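You operate a simulated robot arm through the tools that you are given. There is no shell and no other tool. Be economical: measure what you need, move in short steps, check, and stop when the job is done.

The job below is to be done with a simulated two-armed robot. You get a single attempt, and the scene is never put back.

TASK
Shut press one down: heat off, tray in, guard down, air valve shut, power off.
Fine: touch no other control.

It is judged by the outcome, as a careful person would: the job done as asked, and still so three seconds after it is handed in. It fails if anything else is knocked over, pushed out of place, dropped, spilled or broken.

THE ROBOT
Two 7-joint arms with two-finger parallel grippers on one trunk, on a base that drives. Base frame: it is fixed to the floor where the robot stands at the start and does not move with it; the origin is under the middle of the robot, x ahead of it, y to its left, z up. Lengths are in cm, angles in degrees, forces in N, time in s.
The left shoulder is at the start at [5, 16.5, 125.5], the right one opposite. With the tool pointing down near the work surface each hand reaches from about 16 to 68 cm from the robot's upright axis, wherever it stands, measured 20 degrees to its own side. Places, roughly: press one air knob [30, 40, 120]; press one air valve handle [30, 40, 110]; press one clear guard [50, 30, 130]; press one heat dial [60, 0, 130]; press one left start button [20, 40, 80]; press one power switch [60, 0, 110]; press one reset key [60, 0, 100]; press one right start button [50, 0, 80]; press one stop button [30, 40, 100]; press one time dial [60, 0, 120]; press one tray [40, 20, 90]; press two air knob [80, -30, 120]; press two air valve handle [80, -30, 110]; press two heat dial [110, -70, 130]; press two left start button [70, -30, 80]; press two power switch [110, -70, 110]. Payload 3.91 kg a hand.
The tool frame of a hand sits at the grasp point between the pads (the TCP): z along the fingers, y along the line on which they close. The tips reach 3 cm beyond it. Largest opening 11 cm; finger width 2, thickness 1; the body of the gripper, 4.8 by 11.2 cm, starts 5.5 cm behind the TCP.
Orientation is that of the tool frame in the base frame, as [roll, pitch, yaw] about the fixed x, y, z axes, in that order (R = Rz(yaw) Ry(pitch) Rx(roll)). With the fingers straight down and closing along the base's y, the tool's x points along the base's -x, its y along +y and its z along -z.

THE INTERFACE
- The arms move only by the tool arm_command. It takes "left_motion", "right_motion" or both (then of equal length, played together; a hand with none holds still); each is a list of rows, each a list of 6 numbers: the shift along the tool's x, y, z in cm, then the turn, a rotation vector about the tool's x, y, z in degrees. In form: [[x, y, z, rx, ry, rz], ...]. A call has 1 to 8 rows; each row is the pose to reach, as a shift and turn from the pose commanded when the call began, along the tool's axes at that moment. "left_hand" and "right_hand" are, for a hand that has rows, the finger opening in cm, from 0 to 11, set as the call begins (left out, the last holds). A row lasts 0.2 s, in which the tool goes at most 5 cm and 8.6 degrees; a call with a longer step from one row to the next is refused whole, and so is a gripper value outside its range. Where a pose cannot be reached the arm comes as near as it can. A force on the tool above 40 N (or 10 N above the force at the start of the call, whichever is more), or a blocked arm, ends the call early, and 0.2 s more pass. Each finger travels about 4.5 cm/s and halts on what it meets, pressing with about 23 N; the grip force reading is that of the motor and also rises with nothing between the fingers. The clock runs only during rows and for 0.2 s after the last one: add rows that repeat a pose to give the fingers time. It gives the time, the measured TCP pose, the force on the tool (base axes), the opening and the grip force at its end, in the units of the frame above (readings bear some noise), with the torque about the TCP (base axes, N m) and any sound that the robot's microphone picked up.
- Cameras (640 x 400 px; columns grow to the right, rows downward): "scene" is now at [10.77, 2.65, 141.2]; the picture's right is [0.32, -0.95, 0.00], its down [-0.65, -0.22, -0.73] and it looks along [0.69, 0.24, -0.69] (base axes); focal length 214 px, centre (320, 200). "left" rides on the left gripper at [7.2, -1.7, -10.3] in its tool frame; the picture's right is [0.23, 0.97, 0.00], its down [-0.76, 0.18, -0.62] and it looks along [-0.61, 0.14, 0.78] (tool axes); focal length 222 px, centre (320, 200). "right" rides on the right gripper at [7.2, 1.7, -10.3] in its tool frame; the picture's right is [-0.23, 0.97, 0.00], its down [-0.76, -0.18, -0.62] and it looks along [-0.61, -0.14, 0.78] (tool axes); focal length 222 px, centre (320, 200). There is no depth. A picture from a camera that has moved, and an enlarged one, comes with that camera's place and axes in the base frame and with its lens.
- get_image(camera): a new picture of that camera. No time passes.
- lift_body(by): slides the trunk up (or, below 0, down) by that many cm; the arms and the scene camera ride with it, the base frame stays. It gives what a move gives, with no picture.
- steer(legs): drives the robot by 1 to 6 legs, each [ahead, left, turn to the left] in cm, cm and degrees, along the robot's own axes; the way and the turn of a leg run together, so that a leg with both is an arc; at most 150 cm and 180 degrees a leg. The arms and the cameras ride along, it lands a little off, and it stops where it bumps. It gives what a move gives.
- aim_head(pan, tilt): turns the head with the scene camera to pan (to the left, within 80 degrees either way) and tilt (down, from -29 to 69), counted from straight ahead of the robot. It gives what a move gives.
- enlarge(camera, box): a new picture of the part [left, top, right, bottom] of that camera's present view, enlarged. No time passes.
- sign_off(): hands the job in; it is judged then, once.

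Work in short steps. Places have to be worked out from the pictures, the camera data and where the tool is seen: move nearer, look again, correct. Check each grasp and each placing, and mend what went wrong. You have 120 turns and 108 pictures in all, those below and enlarged ones among them. Open the grippers and draw the arms clear of the work before you hand the job in, unless the task says otherwise; then end with one line.

The tools are called after "Request:" by a JSON object that holds its "op" and its "data". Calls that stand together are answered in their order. arm_command: Moves the arms, as the interface text tells. Its arguments: {"type":"object","properties":{"left_motion":{"type":"array"},"left_hand":{"type":"number"},"right_motion":{"type":"array"},"right_hand":{"type":"number"}},"required":[]} The other tools are called the same way: lift_body (by) slides the trunk up or down; steer (legs) drives the base; aim_head (pan, tilt) turns the head that bears the scene camera; get_image (camera) takes a picture; enlarge (camera, box) takes an enlarged picture of a part of a camera's view; sign_off () hands the job in.

At the start:

```text
time_s: 0.0
left_eef_pos: [35.62, 34.97, 99.94]
left_ee_rot: [-179.9, 0.1, -179.9]
left_contact_force: [-1.5, -0.1, -0.7]
left_torque: [0.0, 0.01, -0.02]
left_opening: 10.98
left_gripper_force: 0.0
right_eef_pos: [40.91, -7.59, 100.0]
right_ee_rot: [180.0, 0.0, -180.0]
right_contact_force: [-0.2, 0.6, 0.3]
right_torque: [0.02, 0.02, 0.02]
right_opening: 11.01
right_gripper_force: 0.1
trunk travel left (down, up): [-47.5, 2.8]
robot x, y, heading: [0.13, 0.12, 0.1]
head pan, tilt: [18.9, 43.3]
```

scene: 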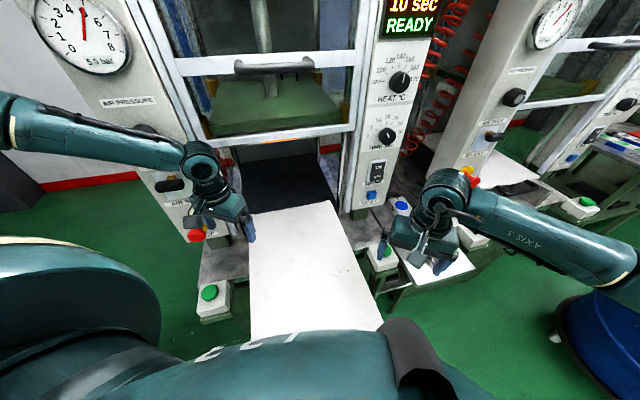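
right: 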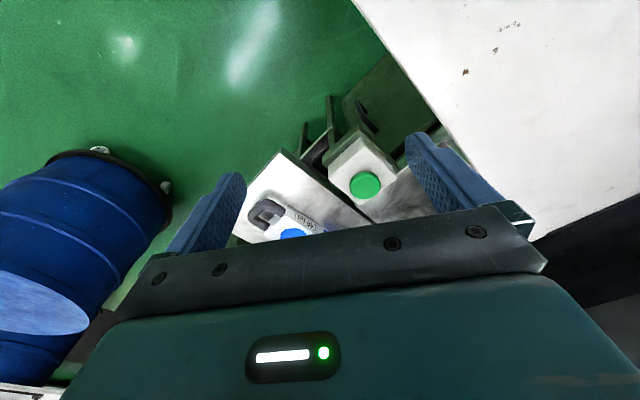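
left: 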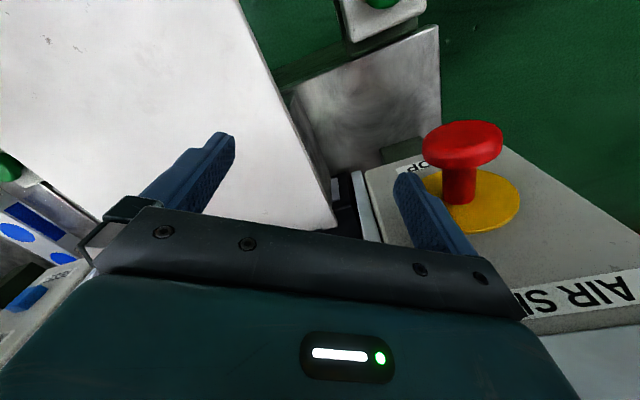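

I'll look closely at press one's panels first.

Request:
{"op": "enlarge", "data": {"camera": "scene", "box": [340, 0, 460, 240]}}

Request:
{"op": "enlarge", "data": {"camera": "scene", "box": [80, 80, 280, 260]}}

Request:
{"op": "enlarge", "data": {"camera": "scene", "box": [160, 0, 400, 200]}}

```text
1.67 times, centred on (400, 120) of scene
camera zoom: at [10.77, 2.65, 141.2], right [0.32, -0.95, 0.0], down [-0.65, -0.22, -0.73], along [0.69, 0.24, -0.69], focal length 358 px, centre (187, 333)
```

zoom: 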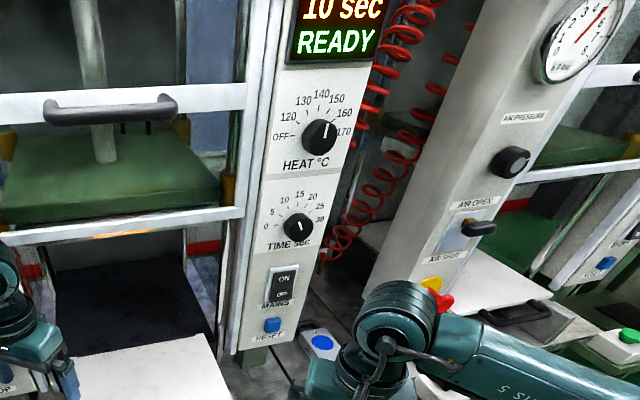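

```text
2.22 times, centred on (180, 170) of scene
camera zoom: at [10.77, 2.65, 141.2], right [0.32, -0.95, 0.0], down [-0.65, -0.22, -0.73], along [0.69, 0.24, -0.69], focal length 477 px, centre (631, 267)
```

zoom: 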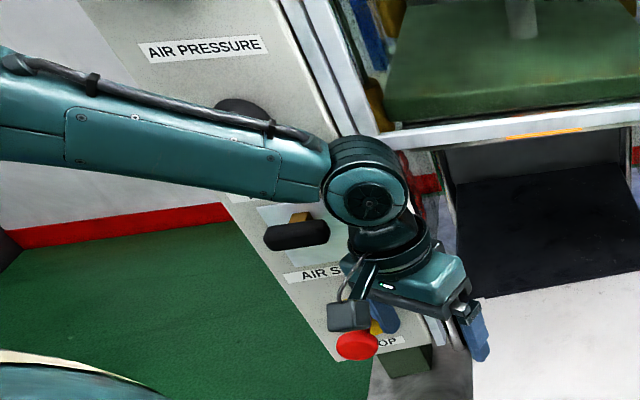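

```text
2.00 times, centred on (280, 100) of scene
camera zoom: at [10.77, 2.65, 141.2], right [0.32, -0.95, 0.0], down [-0.65, -0.22, -0.73], along [0.69, 0.24, -0.69], focal length 429 px, centre (400, 400)
```

zoom: 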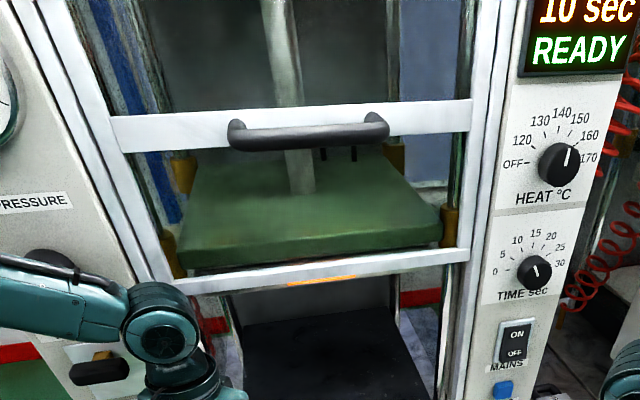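

The left hand sits right by the stop button, so I draw it straight up and back. That should also uncover the left column.

Request:
{"op": "arm_command", "data": {"left_motion": [[2, 0, -3, 0, 0, 0], [5, 0, -5, 0, 0, 0], [9, 0, -6, 0, 0, 0], [13, 0, -6, 0, 0, 0], [15, 0, -6, 0, 0, 0]]}}

Request:
{"op": "get_image", "data": {"camera": "scene"}}

Request:
{"op": "get_image", "data": {"camera": "left"}}

```text
time_s: 1.2
left_eef_pos: [23.06, 36.63, 105.96]
left_ee_rot: [-180.0, -0.1, 179.9]
left_contact_force: [0.5, -0.5, 0.3]
left_torque: [0.01, -0.02, -0.01]
left_opening: 11.02
left_gripper_force: 0.1
left hand out of reach, approached as far as the arm can: row 4, 5
right_eef_pos: [40.96, -7.7, 100.02]
right_ee_rot: [-180.0, 0.1, 180.0]
right_contact_force: [-0.3, -0.6, 0.0]
right_torque: [-0.01, -0.02, -0.01]
right_opening: 11.0
right_gripper_force: 0.0
trunk travel left (down, up): [-47.5, 2.8]
robot x, y, heading: [0.18, -0.04, 0.1]
head pan, tilt: [18.9, 43.3]
```

```text
101 pictures are left
camera scene: at [10.72, 2.63, 141.21], right [0.32, -0.95, 0.0], down [-0.65, -0.22, -0.73], along [0.69, 0.24, -0.69], focal length 214 px, centre (320, 200)
```

scene: 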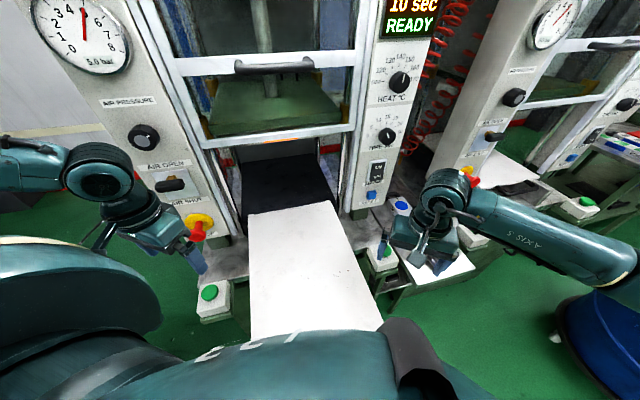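

```text
100 pictures are left
camera left: at [15.7, 34.98, 116.34], right [-0.23, 0.97, 0.0], down [0.76, 0.18, 0.62], along [0.61, 0.14, -0.78], focal length 222 px, centre (320, 200)
```

left: 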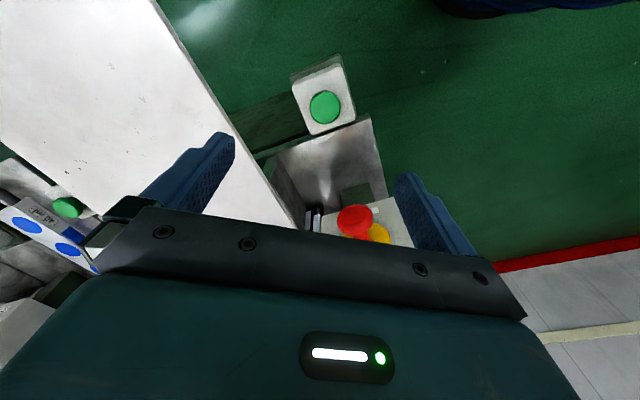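

Stop button cap triangulates to about [32, 43, 97], so I'll stay clear of it. Now I raise the right hand and pitch it so the fingers point ahead at the panel.

Request:
{"op": "arm_command", "data": {"right_motion": [[0.6, -0.5, -2.2, 0, -8.5, 0], [1.2, -1, -4.5, 0, -17, 0], [1.8, -1.5, -6.7, 0, -25.5, 0], [2.4, -2, -9, 0, -34, 0], [3, -2.5, -11.2, 0, -42.5, 0], [3.6, -3, -13.5, 0, -51, 0], [4.2, -3.5, -15.7, 0, -59.5, 0], [5, -4, -18, 0, -68, 0]], "right_hand": 7}}

```text
time_s: 3.0
left_eef_pos: [23.05, 36.7, 105.83]
left_ee_rot: [-179.8, 0.0, -179.9]
left_contact_force: [-1.2, -0.2, -0.3]
left_torque: [-0.02, -0.02, 0.02]
left_opening: 10.99
left_gripper_force: 0.0
right_eef_pos: [39.84, -7.96, 118.06]
right_ee_rot: [-179.9, 68.1, 179.9]
right_contact_force: [-0.3, 0.9, 0.0]
right_torque: [-0.06, 0.0, -0.02]
right_opening: 6.98
right_gripper_force: 0.0
right hand out of reach, approached as far as the arm can: row 6, 7, 8
trunk travel left (down, up): [-47.5, 2.8]
robot x, y, heading: [-0.0, -0.02, 0.0]
head pan, tilt: [18.9, 43.3]
```

The arm is too folded to point level here. I'll back off and turn to face the press squarely; its face seems turned about 37° to the left.

Request:
{"op": "steer", "data": {"legs": [[-15, -18, 0], [0, 0, 37]]}}

Request:
{"op": "aim_head", "data": {"pan": 0, "tilt": 25}}

Request:
{"op": "get_image", "data": {"camera": "scene"}}

```text
time_s: 7.0
left_eef_pos: [-18.79, 25.13, 105.91]
left_ee_rot: [-180.0, 0.0, -142.8]
left_contact_force: [0.2, 0.0, 0.0]
left_torque: [0.02, -0.01, -0.04]
left_opening: 10.99
left_gripper_force: 0.1
right_eef_pos: [21.36, -0.53, 118.0]
right_ee_rot: [-180.0, 68.0, -142.8]
right_contact_force: [-0.3, 0.4, 0.5]
right_torque: [-0.02, 0.01, -0.04]
right_opening: 7.02
right_gripper_force: 0.1
trunk travel left (down, up): [-47.5, 2.8]
robot x, y, heading: [-15.25, -18.23, 37.0]
head pan, tilt: [18.9, 43.3]
```

```text
time_s: 7.8
left_eef_pos: [-18.92, 25.11, 105.87]
left_ee_rot: [-179.9, 0.0, -142.8]
left_contact_force: [0.5, 0.5, -0.3]
left_torque: [0.0, 0.01, 0.0]
left_opening: 10.99
left_gripper_force: 0.1
right_eef_pos: [21.46, -0.54, 117.94]
right_ee_rot: [-180.0, 68.0, -143.0]
right_contact_force: [0.0, -0.4, -0.2]
right_torque: [-0.02, 0.02, 0.02]
right_opening: 7.01
right_gripper_force: 0.0
trunk travel left (down, up): [-47.5, 2.8]
robot x, y, heading: [-15.25, -18.14, 37.2]
head pan, tilt: [0.0, 25.0]
```

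```text
99 pictures are left
camera scene: at [-5.47, -10.8, 144.02], right [0.6, -0.8, 0.0], down [-0.34, -0.26, -0.91], along [0.72, 0.55, -0.42], focal length 214 px, centre (320, 200)
```

scene: 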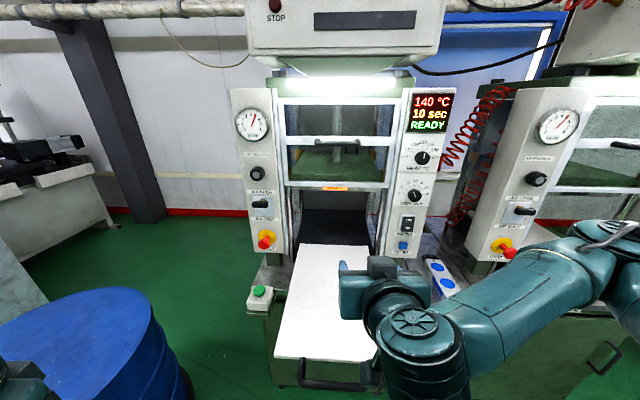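

Triangulating the heat dial gives about [63.4, 3.1, 128.2]. I drive ahead 13 cm, then bring the right hand level and over to the right.

Request:
{"op": "steer", "data": {"legs": [[13, 0, 0]]}}

Request:
{"op": "arm_command", "data": {"right_motion": [[-1.7, -3.7, 0, 0, -3.7, 0], [-3.4, -7.4, 0, 0, -7.4, 0], [-5.1, -11, 0, 0, -11, 0], [-6.8, -14.7, 0, 0, -14.7, 0], [-8.5, -18.4, -0.5, 0, -18.4, 0], [-10.4, -22, -1, 0, -22, 0]]}}

Request:
{"op": "get_image", "data": {"camera": "right"}}

Request:
{"op": "get_image", "data": {"camera": "scene"}}

```text
time_s: 9.1
left_eef_pos: [-8.28, 32.94, 105.79]
left_ee_rot: [179.9, -0.2, -142.8]
left_contact_force: [-0.6, 0.9, 0.0]
left_torque: [-0.01, 0.02, -0.03]
left_opening: 11.01
left_gripper_force: 0.0
right_eef_pos: [32.07, 7.4, 117.92]
right_ee_rot: [-179.9, 67.8, -143.0]
right_contact_force: [0.6, 0.9, -0.1]
right_torque: [0.0, 0.0, 0.0]
right_opening: 7.01
right_gripper_force: 0.0
trunk travel left (down, up): [-47.5, 2.8]
robot x, y, heading: [-4.76, -10.34, 37.2]
head pan, tilt: [0.0, 25.0]
```

```text
time_s: 10.5
left_eef_pos: [-8.5, 32.64, 106.04]
left_ee_rot: [179.9, 0.2, -142.9]
left_contact_force: [0.0, -1.6, 0.3]
left_torque: [0.05, 0.0, 0.0]
left_opening: 11.02
left_gripper_force: 0.1
right_eef_pos: [48.34, -4.62, 128.3]
right_ee_rot: [-148.2, 84.5, -113.5]
right_contact_force: [-0.6, -1.3, 0.7]
right_torque: [-0.01, -0.01, 0.04]
right_opening: 7.0
right_gripper_force: 0.1
right hand out of reach, approached as far as the arm can: row 1, 2, 3, 4, 5, 6
trunk travel left (down, up): [-47.5, 2.8]
robot x, y, heading: [-4.32, -10.17, 37.3]
head pan, tilt: [0.0, 25.0]
```

```text
98 pictures are left
camera right: at [38.74, -9.83, 121.74], right [-0.54, 0.82, 0.18], down [-0.38, -0.43, 0.82], along [0.75, 0.38, 0.55], focal length 222 px, centre (320, 200)
```

right: 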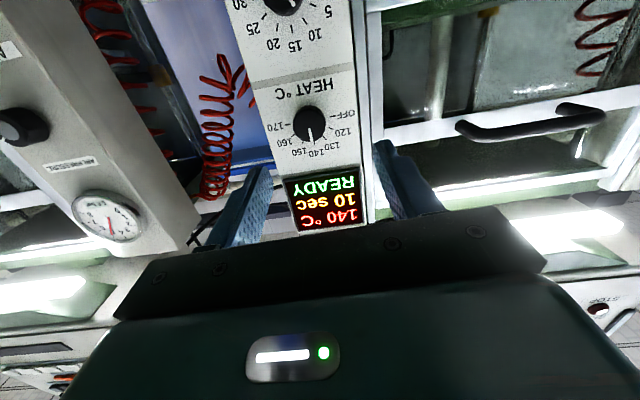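

```text
97 pictures are left
camera scene: at [4.92, -3.35, 144.06], right [0.6, -0.8, 0.0], down [-0.34, -0.25, -0.91], along [0.72, 0.55, -0.42], focal length 214 px, centre (320, 200)
```

scene: 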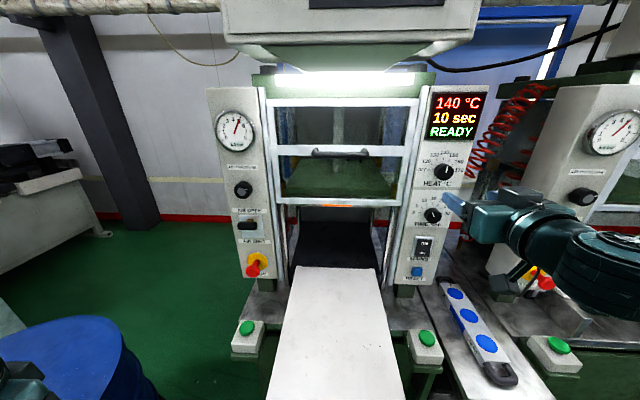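

The fingers are nearly level and facing the panel. The right camera agrees on the dial at about [63.2, 3.3, 128.5], with its pointer at 140. I advance 6 cm to see how the command tracks.

Request:
{"op": "arm_command", "data": {"right_motion": [[0, 0, 3, 0, 0, 0], [0, 0, 6, 0, 0, 0], [0, 0, 6, 0, 0, 0]]}}

```text
time_s: 11.3
left_eef_pos: [-8.39, 32.86, 105.95]
left_ee_rot: [180.0, -0.1, -142.8]
left_contact_force: [0.4, -0.1, -0.1]
left_torque: [0.02, 0.03, 0.0]
left_opening: 11.0
left_gripper_force: 0.1
right_eef_pos: [53.56, -1.1, 128.13]
right_ee_rot: [-148.7, 84.1, -114.0]
right_contact_force: [-0.6, 0.0, -0.4]
right_torque: [0.01, -0.02, 0.0]
right_opening: 6.99
right_gripper_force: 0.1
right hand out of reach, approached as far as the arm can: row 1, 2, 3
trunk travel left (down, up): [-47.5, 2.8]
robot x, y, heading: [-4.95, -10.23, 37.1]
head pan, tilt: [0.0, 25.0]
```

It tracks well. Before touching, I test the wrist roll in the needed (counter-clockwise) direction and centre on the dial sideways.

Request:
{"op": "arm_command", "data": {"right_motion": [[0, -0.5, 0, 0, 0, -8.5], [0, -1, 0, 0, 0, -17], [0, -1.5, 0, 0, 0, -25.5], [0, -2, 0, 0, 0, -34], [0, -2.3, 0, 0, 0, -42.5], [0, -2.3, 0, 0, 0, -51], [0, -2.3, 0, 0, 0, -59.5], [0, -2.3, 0, 0, 0, -68]]}}

```text
time_s: 13.1
left_eef_pos: [-8.49, 32.94, 105.86]
left_ee_rot: [-180.0, 0.1, -142.8]
left_contact_force: [0.6, -0.5, -0.5]
left_torque: [0.0, -0.02, 0.02]
left_opening: 11.0
left_gripper_force: 0.1
right_eef_pos: [54.71, -2.97, 128.28]
right_ee_rot: [-95.0, 18.7, -57.1]
right_contact_force: [-0.8, 0.8, -1.3]
right_torque: [0.0, -0.04, 0.0]
right_opening: 6.98
right_gripper_force: 0.0
trunk travel left (down, up): [-47.5, 2.8]
robot x, y, heading: [-4.76, -10.18, 37.5]
head pan, tilt: [0.0, 25.0]
```

No limit met at -68°. I test the rest of the range.

Request:
{"op": "arm_command", "data": {"right_motion": [[0, 0, 0, 0, 0, -8.5], [0, 0, 0, 0, 0, -17], [0, 0, 0, 0, 0, -25.5], [0, 0, 0, 0, 0, -34]]}}

```text
time_s: 14.1
left_eef_pos: [-8.38, 33.12, 105.84]
left_ee_rot: [-179.9, -0.1, -142.8]
left_contact_force: [1.2, 0.7, -0.2]
left_torque: [-0.01, -0.02, 0.01]
left_opening: 10.98
left_gripper_force: 0.0
right_eef_pos: [53.45, 1.38, 129.5]
right_ee_rot: [-95.6, -15.0, -54.6]
right_contact_force: [-0.1, 0.4, -0.4]
right_torque: [-0.01, -0.03, -0.01]
right_opening: 6.98
right_gripper_force: 0.0
right hand out of reach, approached as far as the arm can: row 1, 2, 3, 4
trunk travel left (down, up): [-47.5, 2.8]
robot x, y, heading: [-4.93, -10.34, 37.0]
head pan, tilt: [0.0, 25.0]
```

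The limit is near -70°, so I'll turn the dial in two grasps. Rolling back to the start angle.

Request:
{"op": "arm_command", "data": {"right_motion": [[0, 0, 0, 0, 0, 8.5], [0, 0, 0, 0, 0, 17], [0, 0, 0, 0, 0, 25.5], [0, 0, 0, 0, 0, 34], [0, 0, 0, 0, 0, 42.5], [0, 0, 0, 0, 0, 51], [0, 0, 0, 0, 0, 59.5], [0, 0, 0, 0, 0, 68]]}}

Request:
{"op": "get_image", "data": {"camera": "right"}}

```text
time_s: 15.9
left_eef_pos: [-8.4, 33.05, 105.89]
left_ee_rot: [-180.0, 0.0, -142.7]
left_contact_force: [1.2, -0.2, -0.2]
left_torque: [-0.01, 0.02, -0.03]
left_opening: 11.01
left_gripper_force: 0.0
right_eef_pos: [53.36, 1.05, 129.38]
right_ee_rot: [-98.1, 52.8, -62.0]
right_contact_force: [-0.7, 0.0, 0.7]
right_torque: [0.0, 0.01, 0.01]
right_opening: 6.99
right_gripper_force: 0.0
trunk travel left (down, up): [-47.5, 2.8]
robot x, y, heading: [-4.43, -10.27, 37.0]
head pan, tilt: [0.0, 25.0]
```

```text
96 pictures are left
camera right: at [46.07, -7.48, 123.58], right [-0.55, 0.74, -0.4], down [-0.64, -0.06, 0.77], along [0.54, 0.68, 0.5], focal length 222 px, centre (320, 200)
```

right: 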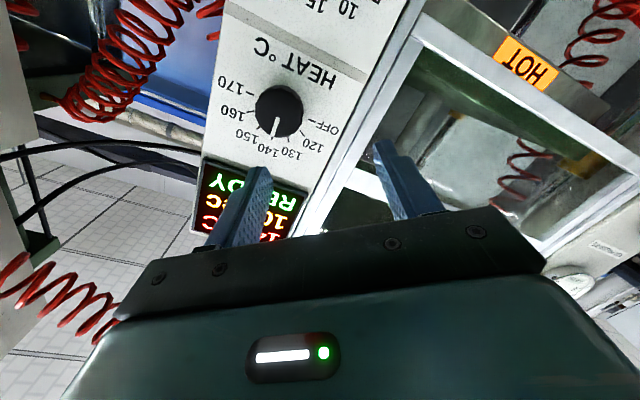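

Commands are relative to the reached pose. I move in front of the dial (TCP at depth about 5 cm short), levelling the tool.

Request:
{"op": "arm_command", "data": {"right_motion": [[0.7, -0.7, 1.1, 0.2, -1.4, 4], [1.4, -1.4, 2.2, 0.4, -2.8, 8], [2.1, -2.1, 3.4, 0.6, -4.1, 13], [2.75, -2.8, 4.5, 0.8, -5.5, 17], [2.75, -2.8, 4.5, 0.8, -5.5, 17]]}}

Request:
{"op": "get_image", "data": {"camera": "right"}}

```text
time_s: 17.1
left_eef_pos: [-8.41, 32.8, 105.98]
left_ee_rot: [180.0, 0.0, -142.8]
left_contact_force: [0.0, -0.8, 0.6]
left_torque: [0.03, -0.05, 0.01]
left_opening: 11.02
left_gripper_force: 0.1
right_eef_pos: [58.07, 0.64, 127.18]
right_ee_rot: [-89.8, 71.4, -50.5]
right_contact_force: [0.7, -0.7, -0.9]
right_torque: [0.01, -0.03, -0.02]
right_opening: 7.02
right_gripper_force: 0.0
right hand out of reach, approached as far as the arm can: row 1, 2, 3, 4, 5
trunk travel left (down, up): [-47.5, 2.8]
robot x, y, heading: [-5.0, -10.09, 37.4]
head pan, tilt: [0.0, 25.0]
```

```text
95 pictures are left
camera right: at [50.61, -6.57, 119.77], right [-0.63, 0.77, -0.1], down [-0.53, -0.34, 0.78], along [0.57, 0.54, 0.62], focal length 222 px, centre (320, 200)
```

right: 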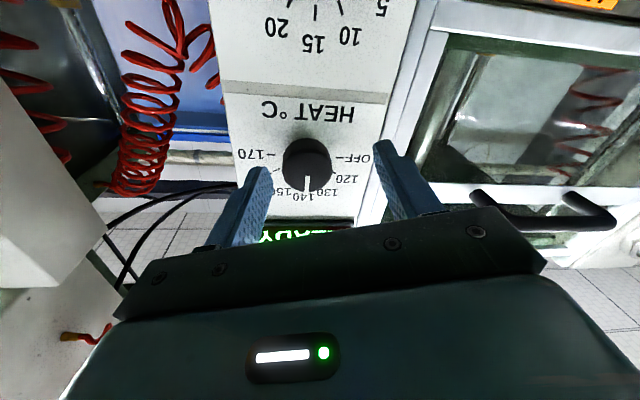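

The dial fix repeats ([63.2, 3.3, 128.7]). I centre on it, then advance with open fingers around the knob.

Request:
{"op": "arm_command", "data": {"right_motion": [[-1.06, -1.53, 0.6, 0, 0, 0], [-1.06, -1.53, 2, 0, 0, 0], [-1.06, -1.53, 3.2, 0, 0, 0], [-1.06, -1.53, 4.27, 0, 0, 0], [-1.06, -1.53, 4.27, 0, 0, 0]]}}

Request:
{"op": "get_image", "data": {"camera": "right"}}

Request:
{"op": "get_image", "data": {"camera": "scene"}}

```text
time_s: 18.1
left_eef_pos: [-8.74, 32.66, 105.93]
left_ee_rot: [-180.0, 0.2, -143.0]
left_contact_force: [-0.4, -0.5, 1.2]
left_torque: [0.0, 0.0, 0.02]
left_opening: 11.0
left_gripper_force: 0.1
right_eef_pos: [60.93, 1.7, 128.66]
right_ee_rot: [-90.6, 71.3, -51.4]
right_contact_force: [-26.6, -19.4, -5.0]
right_torque: [0.16, 0.12, -1.38]
right_opening: 6.77
right_gripper_force: 0.0
trunk travel left (down, up): [-47.5, 2.8]
robot x, y, heading: [-5.0, -10.17, 36.7]
head pan, tilt: [0.0, 25.0]
stopped in row 4 (right hand): the force on the tool passed its limit at 52 N (the readings are from after the stop); the commanded pose is now the measured one
```

```text
94 pictures are left
camera right: at [53.55, -5.44, 121.33], right [-0.63, 0.77, -0.1], down [-0.53, -0.33, 0.78], along [0.57, 0.54, 0.62], focal length 222 px, centre (320, 200)
```

right: 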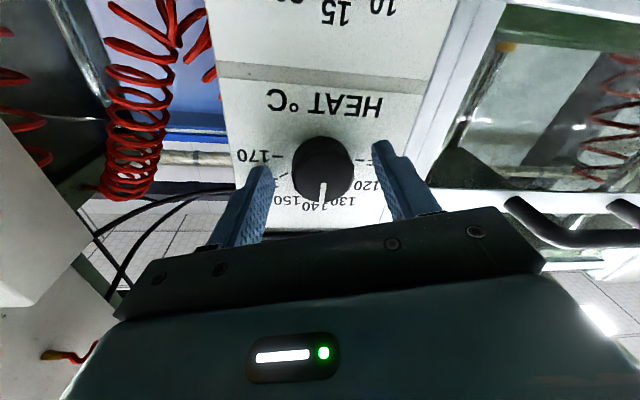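

```text
93 pictures are left
camera scene: at [4.43, -3.33, 144.07], right [0.6, -0.8, 0.0], down [-0.33, -0.25, -0.91], along [0.73, 0.55, -0.42], focal length 214 px, centre (320, 200)
```

scene: 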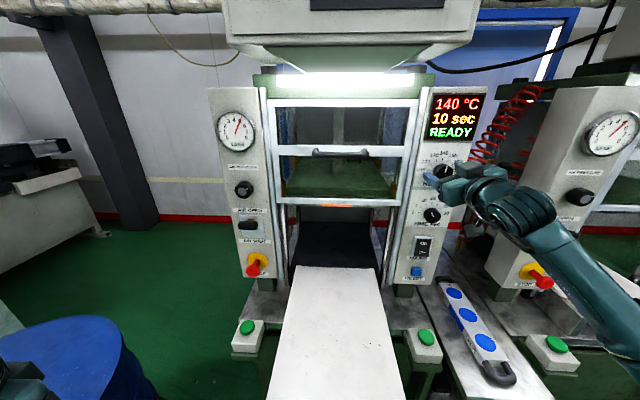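

Right fingertip touched the panel face (depth ~52.7), so the fingers straddle the knob fully. I back off 0.8 cm and close on the knob.

Request:
{"op": "arm_command", "data": {"right_motion": [[0, 0, -0.8, 0, 0, 0], [0, 0, -0.8, 0, 0, 0], [0, 0, -0.8, 0, 0, 0], [0, 0, -0.8, 0, 0, 0], [0, 0, -0.8, 0, 0, 0]], "right_hand": 2.5}}

Request:
{"op": "get_image", "data": {"camera": "right"}}

```text
time_s: 19.2
left_eef_pos: [-8.35, 33.03, 105.83]
left_ee_rot: [180.0, -0.2, -142.9]
left_contact_force: [0.0, 0.3, -1.5]
left_torque: [0.01, -0.03, -0.01]
left_opening: 11.01
left_gripper_force: 0.0
right_eef_pos: [61.15, 1.71, 128.22]
right_ee_rot: [-91.9, 71.4, -52.7]
right_contact_force: [6.6, 5.9, -2.5]
right_torque: [0.06, -0.14, -0.65]
right_opening: 3.85
right_gripper_force: 45.4
trunk travel left (down, up): [-47.5, 2.8]
robot x, y, heading: [-4.71, -9.98, 37.0]
head pan, tilt: [0.0, 25.0]
```

```text
92 pictures are left
camera right: at [53.55, -5.43, 120.96], right [-0.63, 0.77, -0.1], down [-0.52, -0.33, 0.79], along [0.57, 0.55, 0.61], focal length 222 px, centre (320, 200)
```

right: 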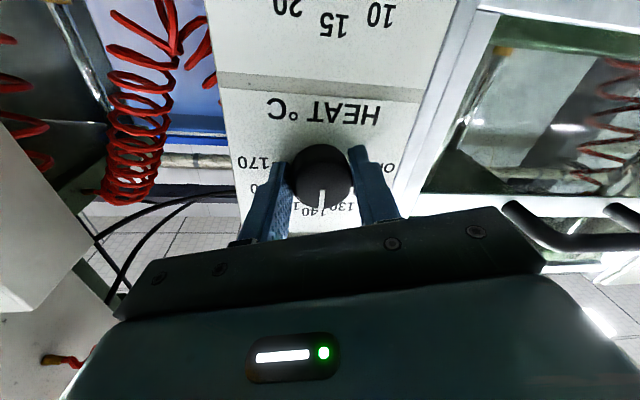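

Gripped (3.85 cm knob). Turning it counter-clockwise about 48°.

Request:
{"op": "arm_command", "data": {"right_motion": [[0, 0, 0, 0, 0, -8], [0, 0, 0, 0, 0, -16], [0, 0, 0, 0, 0, -24], [0, 0, 0, 0, 0, -32], [0, 0, 0, 0, 0, -40], [0, 0, 0, 0, 0, -48], [0, 0, 0, 0, 0, -48]]}}

Request:
{"op": "get_image", "data": {"camera": "right"}}

```text
time_s: 20.2
left_eef_pos: [-8.38, 33.22, 105.88]
left_ee_rot: [-179.8, -0.2, -142.9]
left_contact_force: [1.0, -0.4, -0.7]
left_torque: [0.02, -0.01, 0.01]
left_opening: 10.99
left_gripper_force: 0.0
right_eef_pos: [61.32, 1.57, 128.33]
right_ee_rot: [-89.9, 42.7, -49.2]
right_contact_force: [5.6, 18.2, 3.4]
right_torque: [0.11, -0.18, -1.17]
right_opening: 3.83
right_gripper_force: 45.3
right hand out of reach, approached as far as the arm can: row 4
trunk travel left (down, up): [-47.5, 2.8]
robot x, y, heading: [-4.65, -10.49, 37.3]
head pan, tilt: [0.0, 25.0]
stopped in row 4 (right hand): the force on the tool passed its limit at 57 N (the readings are from after the stop); the commanded pose is now the measured one
```

```text
91 pictures are left
camera right: at [56.18, -8.39, 122.13], right [-0.54, 0.63, -0.56], down [-0.76, -0.07, 0.65], along [0.36, 0.78, 0.52], focal length 222 px, centre (320, 200)
```

right: 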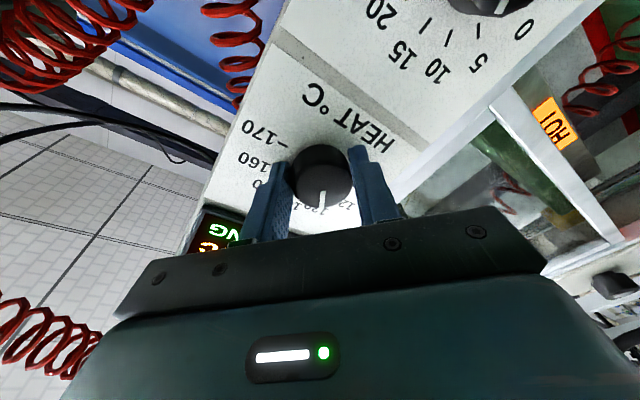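

The knob followed about 29° before the wrist ran out. I open, roll back with fingers clear around the knob, and will re-grip.

Request:
{"op": "arm_command", "data": {"right_motion": [[0, 0, -0.1, 0, 0, 0], [0, 0, -0.3, 0, 0, 0], [0, 0, -0.3, 0, 0, 0], [0, 0, -0.3, 0, 0, 8], [0, 0, -0.3, 0, 0, 16], [0, 0, -0.3, 0, 0, 24], [0, 0, -0.3, 0, 0, 31], [0, 0, -0.3, 0, 0, 31]], "right_hand": 7}}

Request:
{"op": "get_image", "data": {"camera": "right"}}

```text
time_s: 22.1
left_eef_pos: [-8.49, 32.86, 105.8]
left_ee_rot: [-180.0, 0.0, -142.7]
left_contact_force: [-0.5, 0.4, 0.2]
left_torque: [0.01, -0.01, -0.01]
left_opening: 11.0
left_gripper_force: 0.0
right_eef_pos: [60.97, 0.82, 128.36]
right_ee_rot: [-89.8, 73.7, -49.2]
right_contact_force: [0.0, 0.1, 0.3]
right_torque: [0.01, -0.01, 0.03]
right_opening: 7.02
right_gripper_force: 0.1
trunk travel left (down, up): [-47.5, 2.8]
robot x, y, heading: [-4.82, -10.4, 37.2]
head pan, tilt: [0.0, 25.0]
```

```text
90 pictures are left
camera right: at [53.4, -6.16, 120.92], right [-0.65, 0.76, -0.05], down [-0.5, -0.37, 0.78], along [0.57, 0.53, 0.62], focal length 222 px, centre (320, 200)
```

right: 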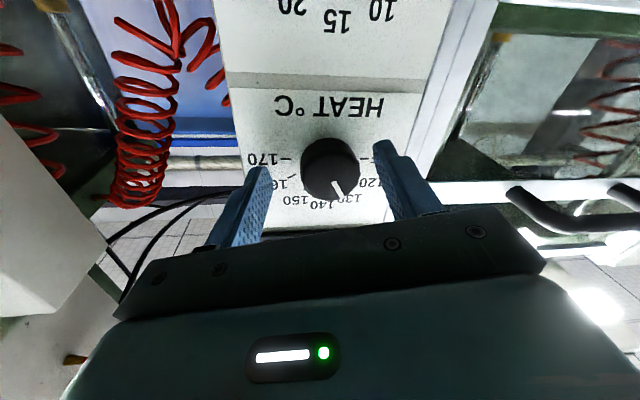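

Pointer is now at 130. I shift 0.5 cm left to centre, try a bit more back-roll, then grip again.

Request:
{"op": "arm_command", "data": {"right_motion": [[0, 0.5, 0, 0, 0, 5], [0, 0.6, 0, 0, 0, 12], [0, 0.6, 0.2, 0, 0, 12]]}}

Request:
{"op": "arm_command", "data": {"right_motion": [[0, 0, 0, 0, 0, 0], [0, 0, 0, 0, 0, 0], [0, 0, 0, 0, 0, 0], [0, 0, 0, 0, 0, 0]], "right_hand": 2.5}}

Request:
{"op": "arm_command", "data": {"right_motion": [[0, 0, 0, 0, 0, -7], [0, 0, 0, 0, 0, -14], [0, 0, 0, 0, 0, -21], [0, 0, 0, 0, 0, -28], [0, 0, 0, 0, 0, -34], [0, 0, 0, 0, 0, -40]]}}

Request:
{"op": "get_image", "data": {"camera": "right"}}

```text
time_s: 22.9
left_eef_pos: [-8.55, 32.93, 105.89]
left_ee_rot: [-180.0, 0.1, -142.8]
left_contact_force: [-0.4, -0.2, -0.7]
left_torque: [0.0, 0.0, -0.04]
left_opening: 11.0
left_gripper_force: 0.1
right_eef_pos: [60.74, 1.56, 128.27]
right_ee_rot: [-89.0, 85.7, -48.5]
right_contact_force: [-0.7, 0.7, 0.5]
right_torque: [-0.01, 0.0, -0.01]
right_opening: 6.97
right_gripper_force: 0.0
trunk travel left (down, up): [-47.5, 2.8]
robot x, y, heading: [-4.63, -10.33, 37.1]
head pan, tilt: [0.0, 25.0]
```

```text
time_s: 23.9
left_eef_pos: [-8.43, 32.88, 105.9]
left_ee_rot: [180.0, 0.0, -142.7]
left_contact_force: [1.2, -0.6, -1.0]
left_torque: [0.01, 0.02, -0.01]
left_opening: 10.98
left_gripper_force: 0.0
right_eef_pos: [60.73, 1.37, 128.09]
right_ee_rot: [-89.2, 85.7, -48.7]
right_contact_force: [0.1, 0.4, -0.3]
right_torque: [0.07, -0.14, -0.45]
right_opening: 3.85
right_gripper_force: 44.5
trunk travel left (down, up): [-47.5, 2.8]
robot x, y, heading: [-5.02, -10.37, 37.0]
head pan, tilt: [0.0, 25.0]
```

```text
time_s: 25.2
left_eef_pos: [-8.31, 32.93, 105.88]
left_ee_rot: [-180.0, 0.0, -142.8]
left_contact_force: [-0.4, -0.1, -0.5]
left_torque: [-0.04, -0.03, 0.0]
left_opening: 11.02
left_gripper_force: 0.0
right_eef_pos: [60.91, 1.39, 128.19]
right_ee_rot: [-89.9, 45.6, -49.5]
right_contact_force: [7.2, -1.6, 5.3]
right_torque: [-0.26, 0.42, -1.13]
right_opening: 3.79
right_gripper_force: 45.0
trunk travel left (down, up): [-47.5, 2.8]
robot x, y, heading: [-4.51, -10.1, 36.9]
head pan, tilt: [0.0, 25.0]
```

```text
89 pictures are left
camera right: at [55.53, -8.35, 121.93], right [-0.55, 0.65, -0.52], down [-0.74, -0.09, 0.67], along [0.38, 0.75, 0.53], focal length 222 px, centre (320, 200)
```

right: 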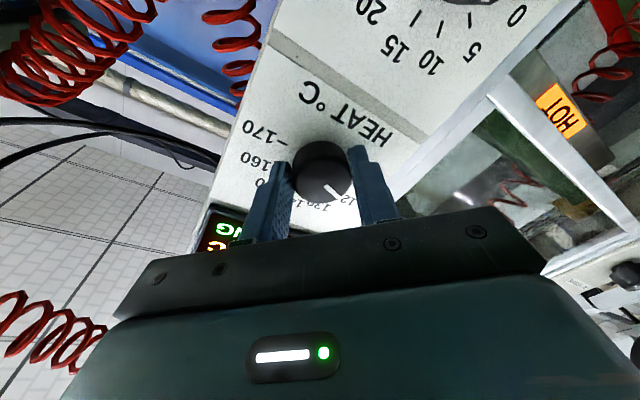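

Another 40° turned with little force. Repeat once more for the last part.

Request:
{"op": "arm_command", "data": {"right_motion": [[0, 0, 0, 0, 0, 0], [0, 0, -0.1, 0, 0, 0], [0, 0, -0.1, 0, 0, 8], [0, 0, -0.1, 0, 0, 16], [0, 0, -0.1, 0, 0, 24], [0, 0, -0.1, 0, 0, 32], [0, 0, -0.1, 0, 0, 38], [0, 0, -0.1, 0, 0, 38]], "right_hand": 7}}

Request:
{"op": "get_image", "data": {"camera": "right"}}

```text
time_s: 27.1
left_eef_pos: [-8.44, 32.89, 105.85]
left_ee_rot: [-180.0, 0.0, -142.8]
left_contact_force: [0.3, 0.1, 0.1]
left_torque: [0.01, 0.01, -0.01]
left_opening: 11.03
left_gripper_force: 0.1
right_eef_pos: [60.69, 1.42, 128.19]
right_ee_rot: [-89.5, 83.8, -49.1]
right_contact_force: [0.3, -0.1, -0.7]
right_torque: [-0.06, 0.02, 0.0]
right_opening: 6.99
right_gripper_force: 0.0
trunk travel left (down, up): [-47.5, 2.8]
robot x, y, heading: [-4.78, -10.25, 37.0]
head pan, tilt: [0.0, 25.0]
```

```text
88 pictures are left
camera right: at [52.25, -4.65, 120.81], right [-0.64, 0.76, 0.12], down [-0.41, -0.48, 0.78], along [0.64, 0.45, 0.62], focal length 222 px, centre (320, 200)
```

right: 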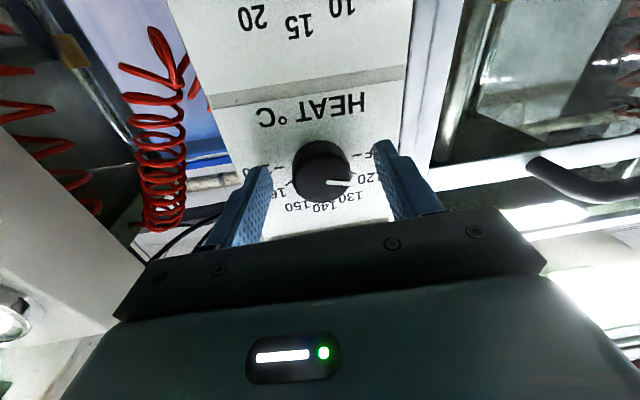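

Pointer is near -75°, just short of OFF. I grip and turn on another ~22°, stopping if it meets an end stop.

Request:
{"op": "arm_command", "data": {"right_motion": [[0, 0, 0, 0, 0, 0], [0, 0, 0, 0, 0, 0], [0, 0, 0, 0, 0, 0], [0, 0, 0, 0, 0, 0]], "right_hand": 2.5}}

Request:
{"op": "arm_command", "data": {"right_motion": [[0, 0, 0, 0, 0, -6], [0, 0, 0, 0, 0, -12], [0, 0, 0, 0, 0, -18], [0, 0, 0, 0, 0, -20]]}}

Request:
{"op": "arm_command", "data": {"right_motion": [[0, 0, 0, 0, 0, 0], [0, 0, 0, 0, 0, 0], [0, 0, -2.5, 0, 0, 0], [0, 0, -6, 0, 0, 0], [0, 0, -9, 0, 0, 0]], "right_hand": 7}}

Request:
{"op": "get_image", "data": {"camera": "right"}}

Request:
{"op": "enlarge", "data": {"camera": "scene", "box": [400, 80, 500, 180]}}

```text
time_s: 28.1
left_eef_pos: [-8.41, 32.91, 105.83]
left_ee_rot: [-179.9, -0.1, -142.8]
left_contact_force: [-0.1, -0.1, 0.6]
left_torque: [0.04, -0.02, 0.03]
left_opening: 11.02
left_gripper_force: 0.0
right_eef_pos: [60.73, 1.38, 128.14]
right_ee_rot: [-89.5, 83.6, -49.0]
right_contact_force: [0.0, -0.6, -0.6]
right_torque: [0.04, -0.02, -0.62]
right_opening: 3.84
right_gripper_force: 45.0
trunk travel left (down, up): [-47.5, 2.8]
robot x, y, heading: [-5.09, -10.02, 37.3]
head pan, tilt: [0.0, 25.0]
```

```text
time_s: 29.1
left_eef_pos: [-8.41, 32.85, 105.86]
left_ee_rot: [180.0, 0.0, -142.9]
left_contact_force: [-0.9, -0.5, -0.6]
left_torque: [0.0, -0.02, 0.0]
left_opening: 11.01
left_gripper_force: 0.1
right_eef_pos: [60.8, 1.22, 128.19]
right_ee_rot: [-89.7, 63.5, -49.4]
right_contact_force: [5.2, -4.0, 0.7]
right_torque: [0.36, 0.1, -0.38]
right_opening: 3.83
right_gripper_force: 26.1
trunk travel left (down, up): [-47.5, 2.8]
robot x, y, heading: [-4.97, -10.23, 37.2]
head pan, tilt: [0.0, 25.0]
```

```text
time_s: 30.2
left_eef_pos: [-8.54, 32.91, 105.86]
left_ee_rot: [179.9, 0.0, -142.7]
left_contact_force: [0.1, -0.6, 0.7]
left_torque: [-0.03, 0.03, 0.02]
left_opening: 10.97
left_gripper_force: 0.0
right_eef_pos: [53.63, -4.54, 128.32]
right_ee_rot: [-89.9, 63.5, -49.4]
right_contact_force: [0.2, -0.9, 0.4]
right_torque: [0.03, 0.04, -0.02]
right_opening: 7.01
right_gripper_force: 0.1
trunk travel left (down, up): [-47.5, 2.8]
robot x, y, heading: [-4.6, -10.28, 36.9]
head pan, tilt: [0.0, 25.0]
```

```text
87 pictures are left
camera right: at [47.0, -12.53, 121.01], right [-0.63, 0.74, -0.23], down [-0.59, -0.27, 0.76], along [0.5, 0.62, 0.61], focal length 222 px, centre (320, 200)
```

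right: 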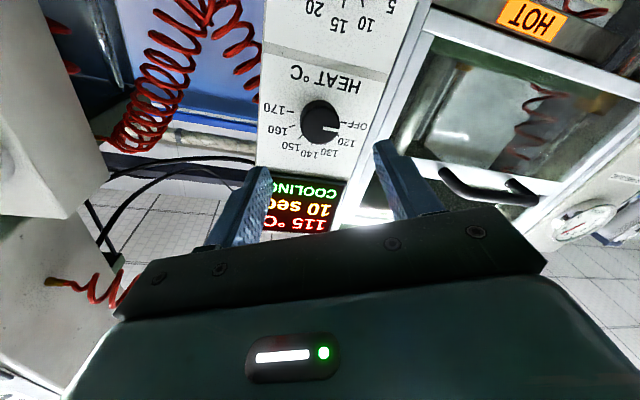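

```text
4.00 times, centred on (450, 130) of scene
camera zoom: at [4.86, -2.97, 144.03], right [0.6, -0.8, 0.0], down [-0.34, -0.25, -0.91], along [0.72, 0.55, -0.42], focal length 858 px, centre (-200, 480)
```

zoom: 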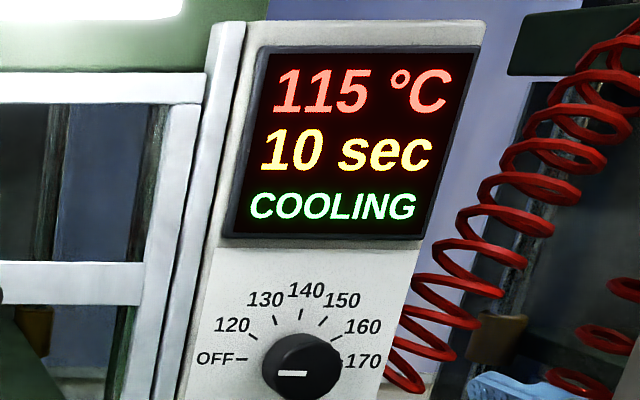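

The display shows COOLING and the pointer appears at OFF. I check the pointer closely.

Request:
{"op": "enlarge", "data": {"camera": "right", "box": [260, 60, 400, 240]}}

```text
2.22 times, centred on (330, 150) of right
camera zoom: at [47.0, -12.53, 121.01], right [-0.63, 0.74, -0.23], down [-0.59, -0.27, 0.76], along [0.5, 0.62, 0.61], focal length 494 px, centre (298, 311)
```

zoom: 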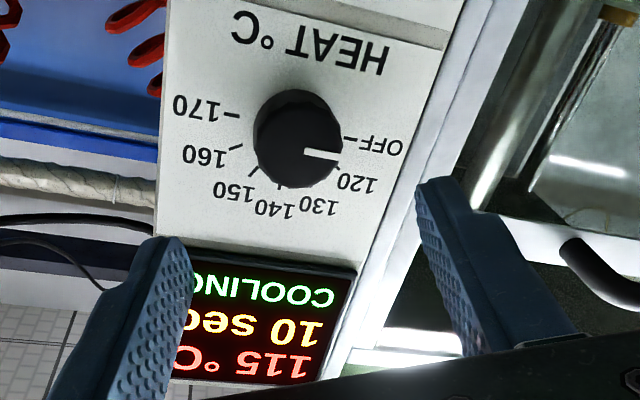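

Pointer sits at or slightly past OFF. Next is the tray: I back off 18 cm and look at its handle.

Request:
{"op": "steer", "data": {"legs": [[-18, 0, 0]]}}

Request:
{"op": "aim_head", "data": {"pan": 0, "tilt": 40}}

Request:
{"op": "get_image", "data": {"camera": "scene"}}

```text
time_s: 31.8
left_eef_pos: [-22.76, 22.14, 105.85]
left_ee_rot: [179.9, 0.1, -142.9]
left_contact_force: [0.0, -0.5, 0.6]
left_torque: [0.0, -0.02, 0.01]
left_opening: 11.02
left_gripper_force: 0.2
right_eef_pos: [39.49, -15.27, 128.28]
right_ee_rot: [-89.7, 63.6, -49.3]
right_contact_force: [-0.3, 0.3, 0.2]
right_torque: [-0.03, 0.01, -0.01]
right_opening: 6.99
right_gripper_force: 0.1
trunk travel left (down, up): [-47.5, 2.8]
robot x, y, heading: [-18.93, -21.37, 37.3]
head pan, tilt: [0.0, 25.0]
```

```text
time_s: 32.5
left_eef_pos: [-22.73, 22.14, 105.83]
left_ee_rot: [-180.0, -0.2, -142.8]
left_contact_force: [0.7, -0.1, 0.2]
left_torque: [0.03, -0.03, 0.03]
left_opening: 11.03
left_gripper_force: 0.0
right_eef_pos: [39.61, -15.18, 128.18]
right_ee_rot: [-89.9, 63.6, -49.4]
right_contact_force: [0.2, -0.7, 0.4]
right_torque: [0.0, 0.02, -0.01]
right_opening: 7.0
right_gripper_force: 0.0
trunk travel left (down, up): [-47.5, 2.8]
robot x, y, heading: [-19.4, -20.63, 37.3]
head pan, tilt: [0.0, 40.0]
```

```text
84 pictures are left
camera scene: at [-9.86, -14.1, 141.7], right [0.6, -0.8, 0.0], down [-0.51, -0.39, -0.77], along [0.61, 0.46, -0.64], focal length 214 px, centre (320, 200)
```

scene: 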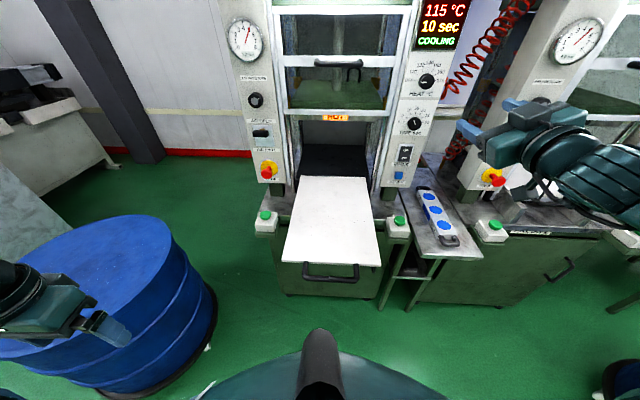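

Tray handle bar is at about depth 14, centre S≈8 (in press-aligned coordinates), height ~88. I bring the right hand across in front of the tray, rolling it back upright.

Request:
{"op": "arm_command", "data": {"right_motion": [[-0.43, 3.7, -0.3, 0, 0, 3.3], [-0.87, 7.4, -0.6, 0, 0, 6.6], [-1.3, 11.1, -0.9, 0, 0, 10], [-1.74, 14.8, -1.2, 0, 0, 13], [-2.2, 18.4, -1.4, 0, 0, 16.5], [-2.6, 22.1, -1.7, 0, 0, 20], [-3, 25.8, -2, 0, 0, 23], [-3.48, 29.5, -2.3, 0, 0, 26]], "right_hand": 0}}

```text
time_s: 34.3
left_eef_pos: [-22.64, 22.09, 105.93]
left_ee_rot: [180.0, 0.0, -142.8]
left_contact_force: [-0.6, -0.1, 0.8]
left_torque: [0.03, 0.01, 0.01]
left_opening: 10.99
left_gripper_force: 0.1
right_eef_pos: [33.06, -13.28, 117.31]
right_ee_rot: [-105.4, 88.7, -60.9]
right_contact_force: [-0.5, -0.3, -0.2]
right_torque: [0.0, 0.01, 0.0]
right_opening: 0.02
right_gripper_force: 23.2
right hand out of reach, approached as far as the arm can: row 2, 3, 4, 5, 6, 7, 8
trunk travel left (down, up): [-47.5, 2.8]
robot x, y, heading: [-19.55, -21.27, 37.0]
head pan, tilt: [0.0, 40.0]
```

Level hand can't come in that close. I tilt the fingers down 45° while moving left.

Request:
{"op": "arm_command", "data": {"right_motion": [[1.5, 1.8, -0.1, 1, 7.5, 0], [3, 3.6, -0.3, 2, 15, 0], [4.5, 5.4, -0.4, 3, 22.5, 0], [6, 7.2, -0.6, 4, 30, 0], [7.5, 9, -0.7, 5, 37.5, 0], [9, 10.8, -0.9, 6, 45, 0]]}}

```text
time_s: 35.7
left_eef_pos: [-22.92, 22.34, 105.81]
left_ee_rot: [-179.8, 0.0, -142.9]
left_contact_force: [0.4, 0.6, 0.2]
left_torque: [-0.03, 0.02, 0.0]
left_opening: 11.0
left_gripper_force: 0.2
right_eef_pos: [25.33, -6.17, 108.16]
right_ee_rot: [-174.8, 44.5, -137.2]
right_contact_force: [-0.1, -0.2, -0.2]
right_torque: [-0.02, 0.0, -0.03]
right_opening: 0.0
right_gripper_force: 23.0
right hand out of reach, approached as far as the arm can: row 1, 2, 3, 4
trunk travel left (down, up): [-47.5, 2.8]
robot x, y, heading: [-18.75, -21.06, 37.1]
head pan, tilt: [0.0, 40.0]
```

Now I go in front of the handle, tilting nearer to vertical.

Request:
{"op": "arm_command", "data": {"right_motion": [[1.1, 2.5, -0.5, 0, 6.6, 0], [2.2, 5, -1, 0, 13.2, 0], [3.3, 7.4, -1.4, 0, 19.8, 0], [4.4, 9.9, -1.9, 0, 26.4, 0], [5.5, 12.4, -2.4, 0, 33, 0], [5.5, 12.4, -2.4, 0, 33, 0]]}}

Request:
{"op": "get_image", "data": {"camera": "scene"}}

Request:
{"op": "get_image", "data": {"camera": "right"}}

```text
time_s: 37.1
left_eef_pos: [-22.76, 22.19, 105.82]
left_ee_rot: [-180.0, 0.0, -142.7]
left_contact_force: [-0.5, 0.5, -0.4]
left_torque: [-0.01, 0.0, -0.01]
left_opening: 10.99
left_gripper_force: 0.0
right_eef_pos: [13.15, -0.5, 105.21]
right_ee_rot: [-176.3, 11.8, -140.0]
right_contact_force: [-0.6, -0.1, 0.3]
right_torque: [-0.02, 0.02, 0.01]
right_opening: 0.02
right_gripper_force: 23.0
trunk travel left (down, up): [-47.5, 2.8]
robot x, y, heading: [-18.99, -20.98, 36.7]
head pan, tilt: [0.0, 40.0]
```

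```text
83 pictures are left
camera scene: at [-9.84, -14.15, 141.69], right [0.6, -0.8, 0.0], down [-0.51, -0.39, -0.77], along [0.61, 0.46, -0.64], focal length 214 px, centre (320, 200)
```

scene: 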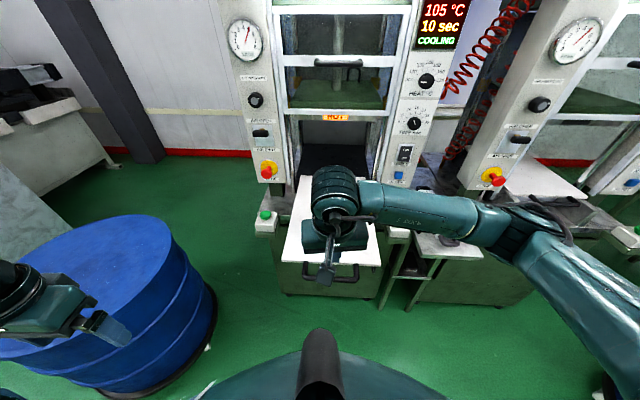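

```text
82 pictures are left
camera right: at [4.59, -4.54, 113.72], right [-0.45, 0.9, -0.01], down [0.56, 0.29, 0.77], along [0.7, 0.34, -0.63], focal length 222 px, centre (320, 200)
```

right: 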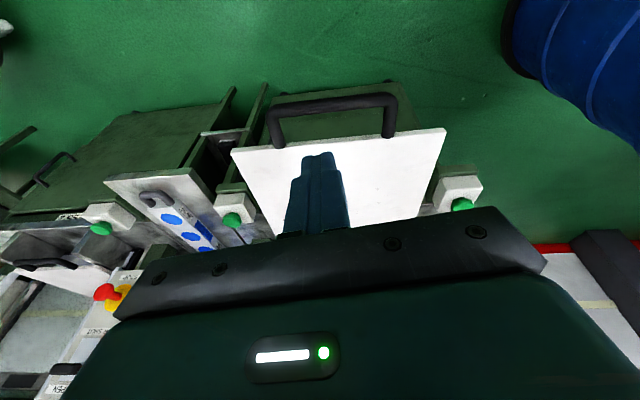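

The display drops (105 °C), so heat is off. The handle bar is at D≈14, S≈7.8; I lower closed fingers just in front of it.

Request:
{"op": "arm_command", "data": {"right_motion": [[1.2, 0.1, 3.8, 0, 0, 0], [2.2, 0.3, 7.6, 0, 0, 0], [3, 0.4, 11.4, 0, 0, 0], [3.8, 0.4, 15.2, 0, 0, 0], [3.8, 0.4, 15.2, 0, 0, 0]]}}

Request:
{"op": "get_image", "data": {"camera": "right"}}

Request:
{"op": "enlarge", "data": {"camera": "scene", "box": [240, 160, 440, 320]}}

```text
time_s: 38.3
left_eef_pos: [-22.75, 22.18, 105.86]
left_ee_rot: [180.0, 0.0, -142.8]
left_contact_force: [-0.5, -0.9, -0.6]
left_torque: [-0.02, -0.03, -0.05]
left_opening: 11.0
left_gripper_force: 0.0
right_eef_pos: [12.97, -1.34, 89.49]
right_ee_rot: [-176.5, 11.8, -139.8]
right_contact_force: [-0.3, -0.2, -1.0]
right_torque: [0.02, -0.01, 0.0]
right_opening: 0.0
right_gripper_force: 23.3
trunk travel left (down, up): [-47.5, 2.8]
robot x, y, heading: [-18.92, -21.14, 37.3]
head pan, tilt: [0.0, 40.0]
```

```text
81 pictures are left
camera right: at [4.45, -5.36, 98.04], right [-0.45, 0.89, -0.01], down [0.56, 0.29, 0.78], along [0.7, 0.34, -0.63], focal length 222 px, centre (320, 200)
```

right: 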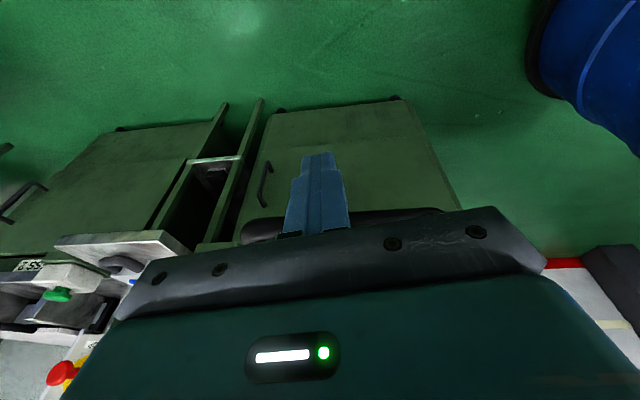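

```text
2.50 times, centred on (340, 240) of scene
camera zoom: at [-9.87, -14.11, 141.69], right [0.6, -0.8, 0.0], down [-0.51, -0.39, -0.77], along [0.61, 0.46, -0.64], focal length 536 px, centre (270, 100)
```

zoom: 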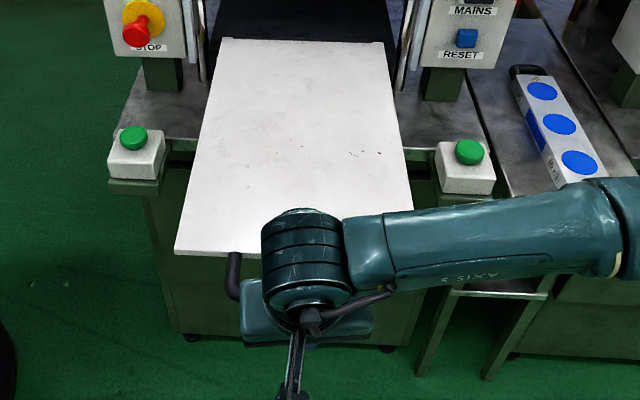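

Bar height is 88.6 and the fingers straddle that height, just short of it. I push forward 20 cm.

Request:
{"op": "arm_command", "data": {"right_motion": [[-2.4, -0.1, 0.5, 0, 0, 0], [-4.9, -0.2, 1, 0, 0, 0], [-7.4, -0.4, 1.5, 0, 0, 0], [-9.8, -0.5, 2.05, 0, 0, 0], [-12.3, -0.6, 2.6, 0, 0, 0], [-14.7, -0.8, 3.1, 0, 0, 0], [-17.2, -0.9, 3.6, 0, 0, 0], [-19.6, -1, 4.1, 0, 0, 0]]}}

Request:
{"op": "get_image", "data": {"camera": "scene"}}

```text
time_s: 40.1
left_eef_pos: [-22.74, 22.25, 105.85]
left_ee_rot: [180.0, 0.0, -142.8]
left_contact_force: [0.0, 0.2, -0.2]
left_torque: [-0.01, 0.02, 0.08]
left_opening: 11.01
left_gripper_force: 0.1
right_eef_pos: [29.11, 10.9, 89.64]
right_ee_rot: [-176.3, 11.9, -139.9]
right_contact_force: [0.1, 0.0, -0.1]
right_torque: [-0.01, 0.0, 0.02]
right_opening: 0.01
right_gripper_force: 23.4
trunk travel left (down, up): [-47.5, 2.8]
robot x, y, heading: [-18.78, -20.92, 37.1]
head pan, tilt: [0.0, 40.0]
```

```text
79 pictures are left
camera scene: at [-9.85, -14.05, 141.69], right [0.6, -0.8, 0.0], down [-0.51, -0.39, -0.77], along [0.61, 0.46, -0.64], focal length 214 px, centre (320, 200)
```

scene: 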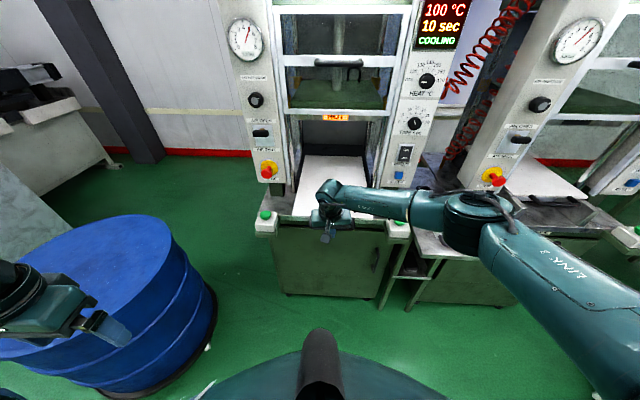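

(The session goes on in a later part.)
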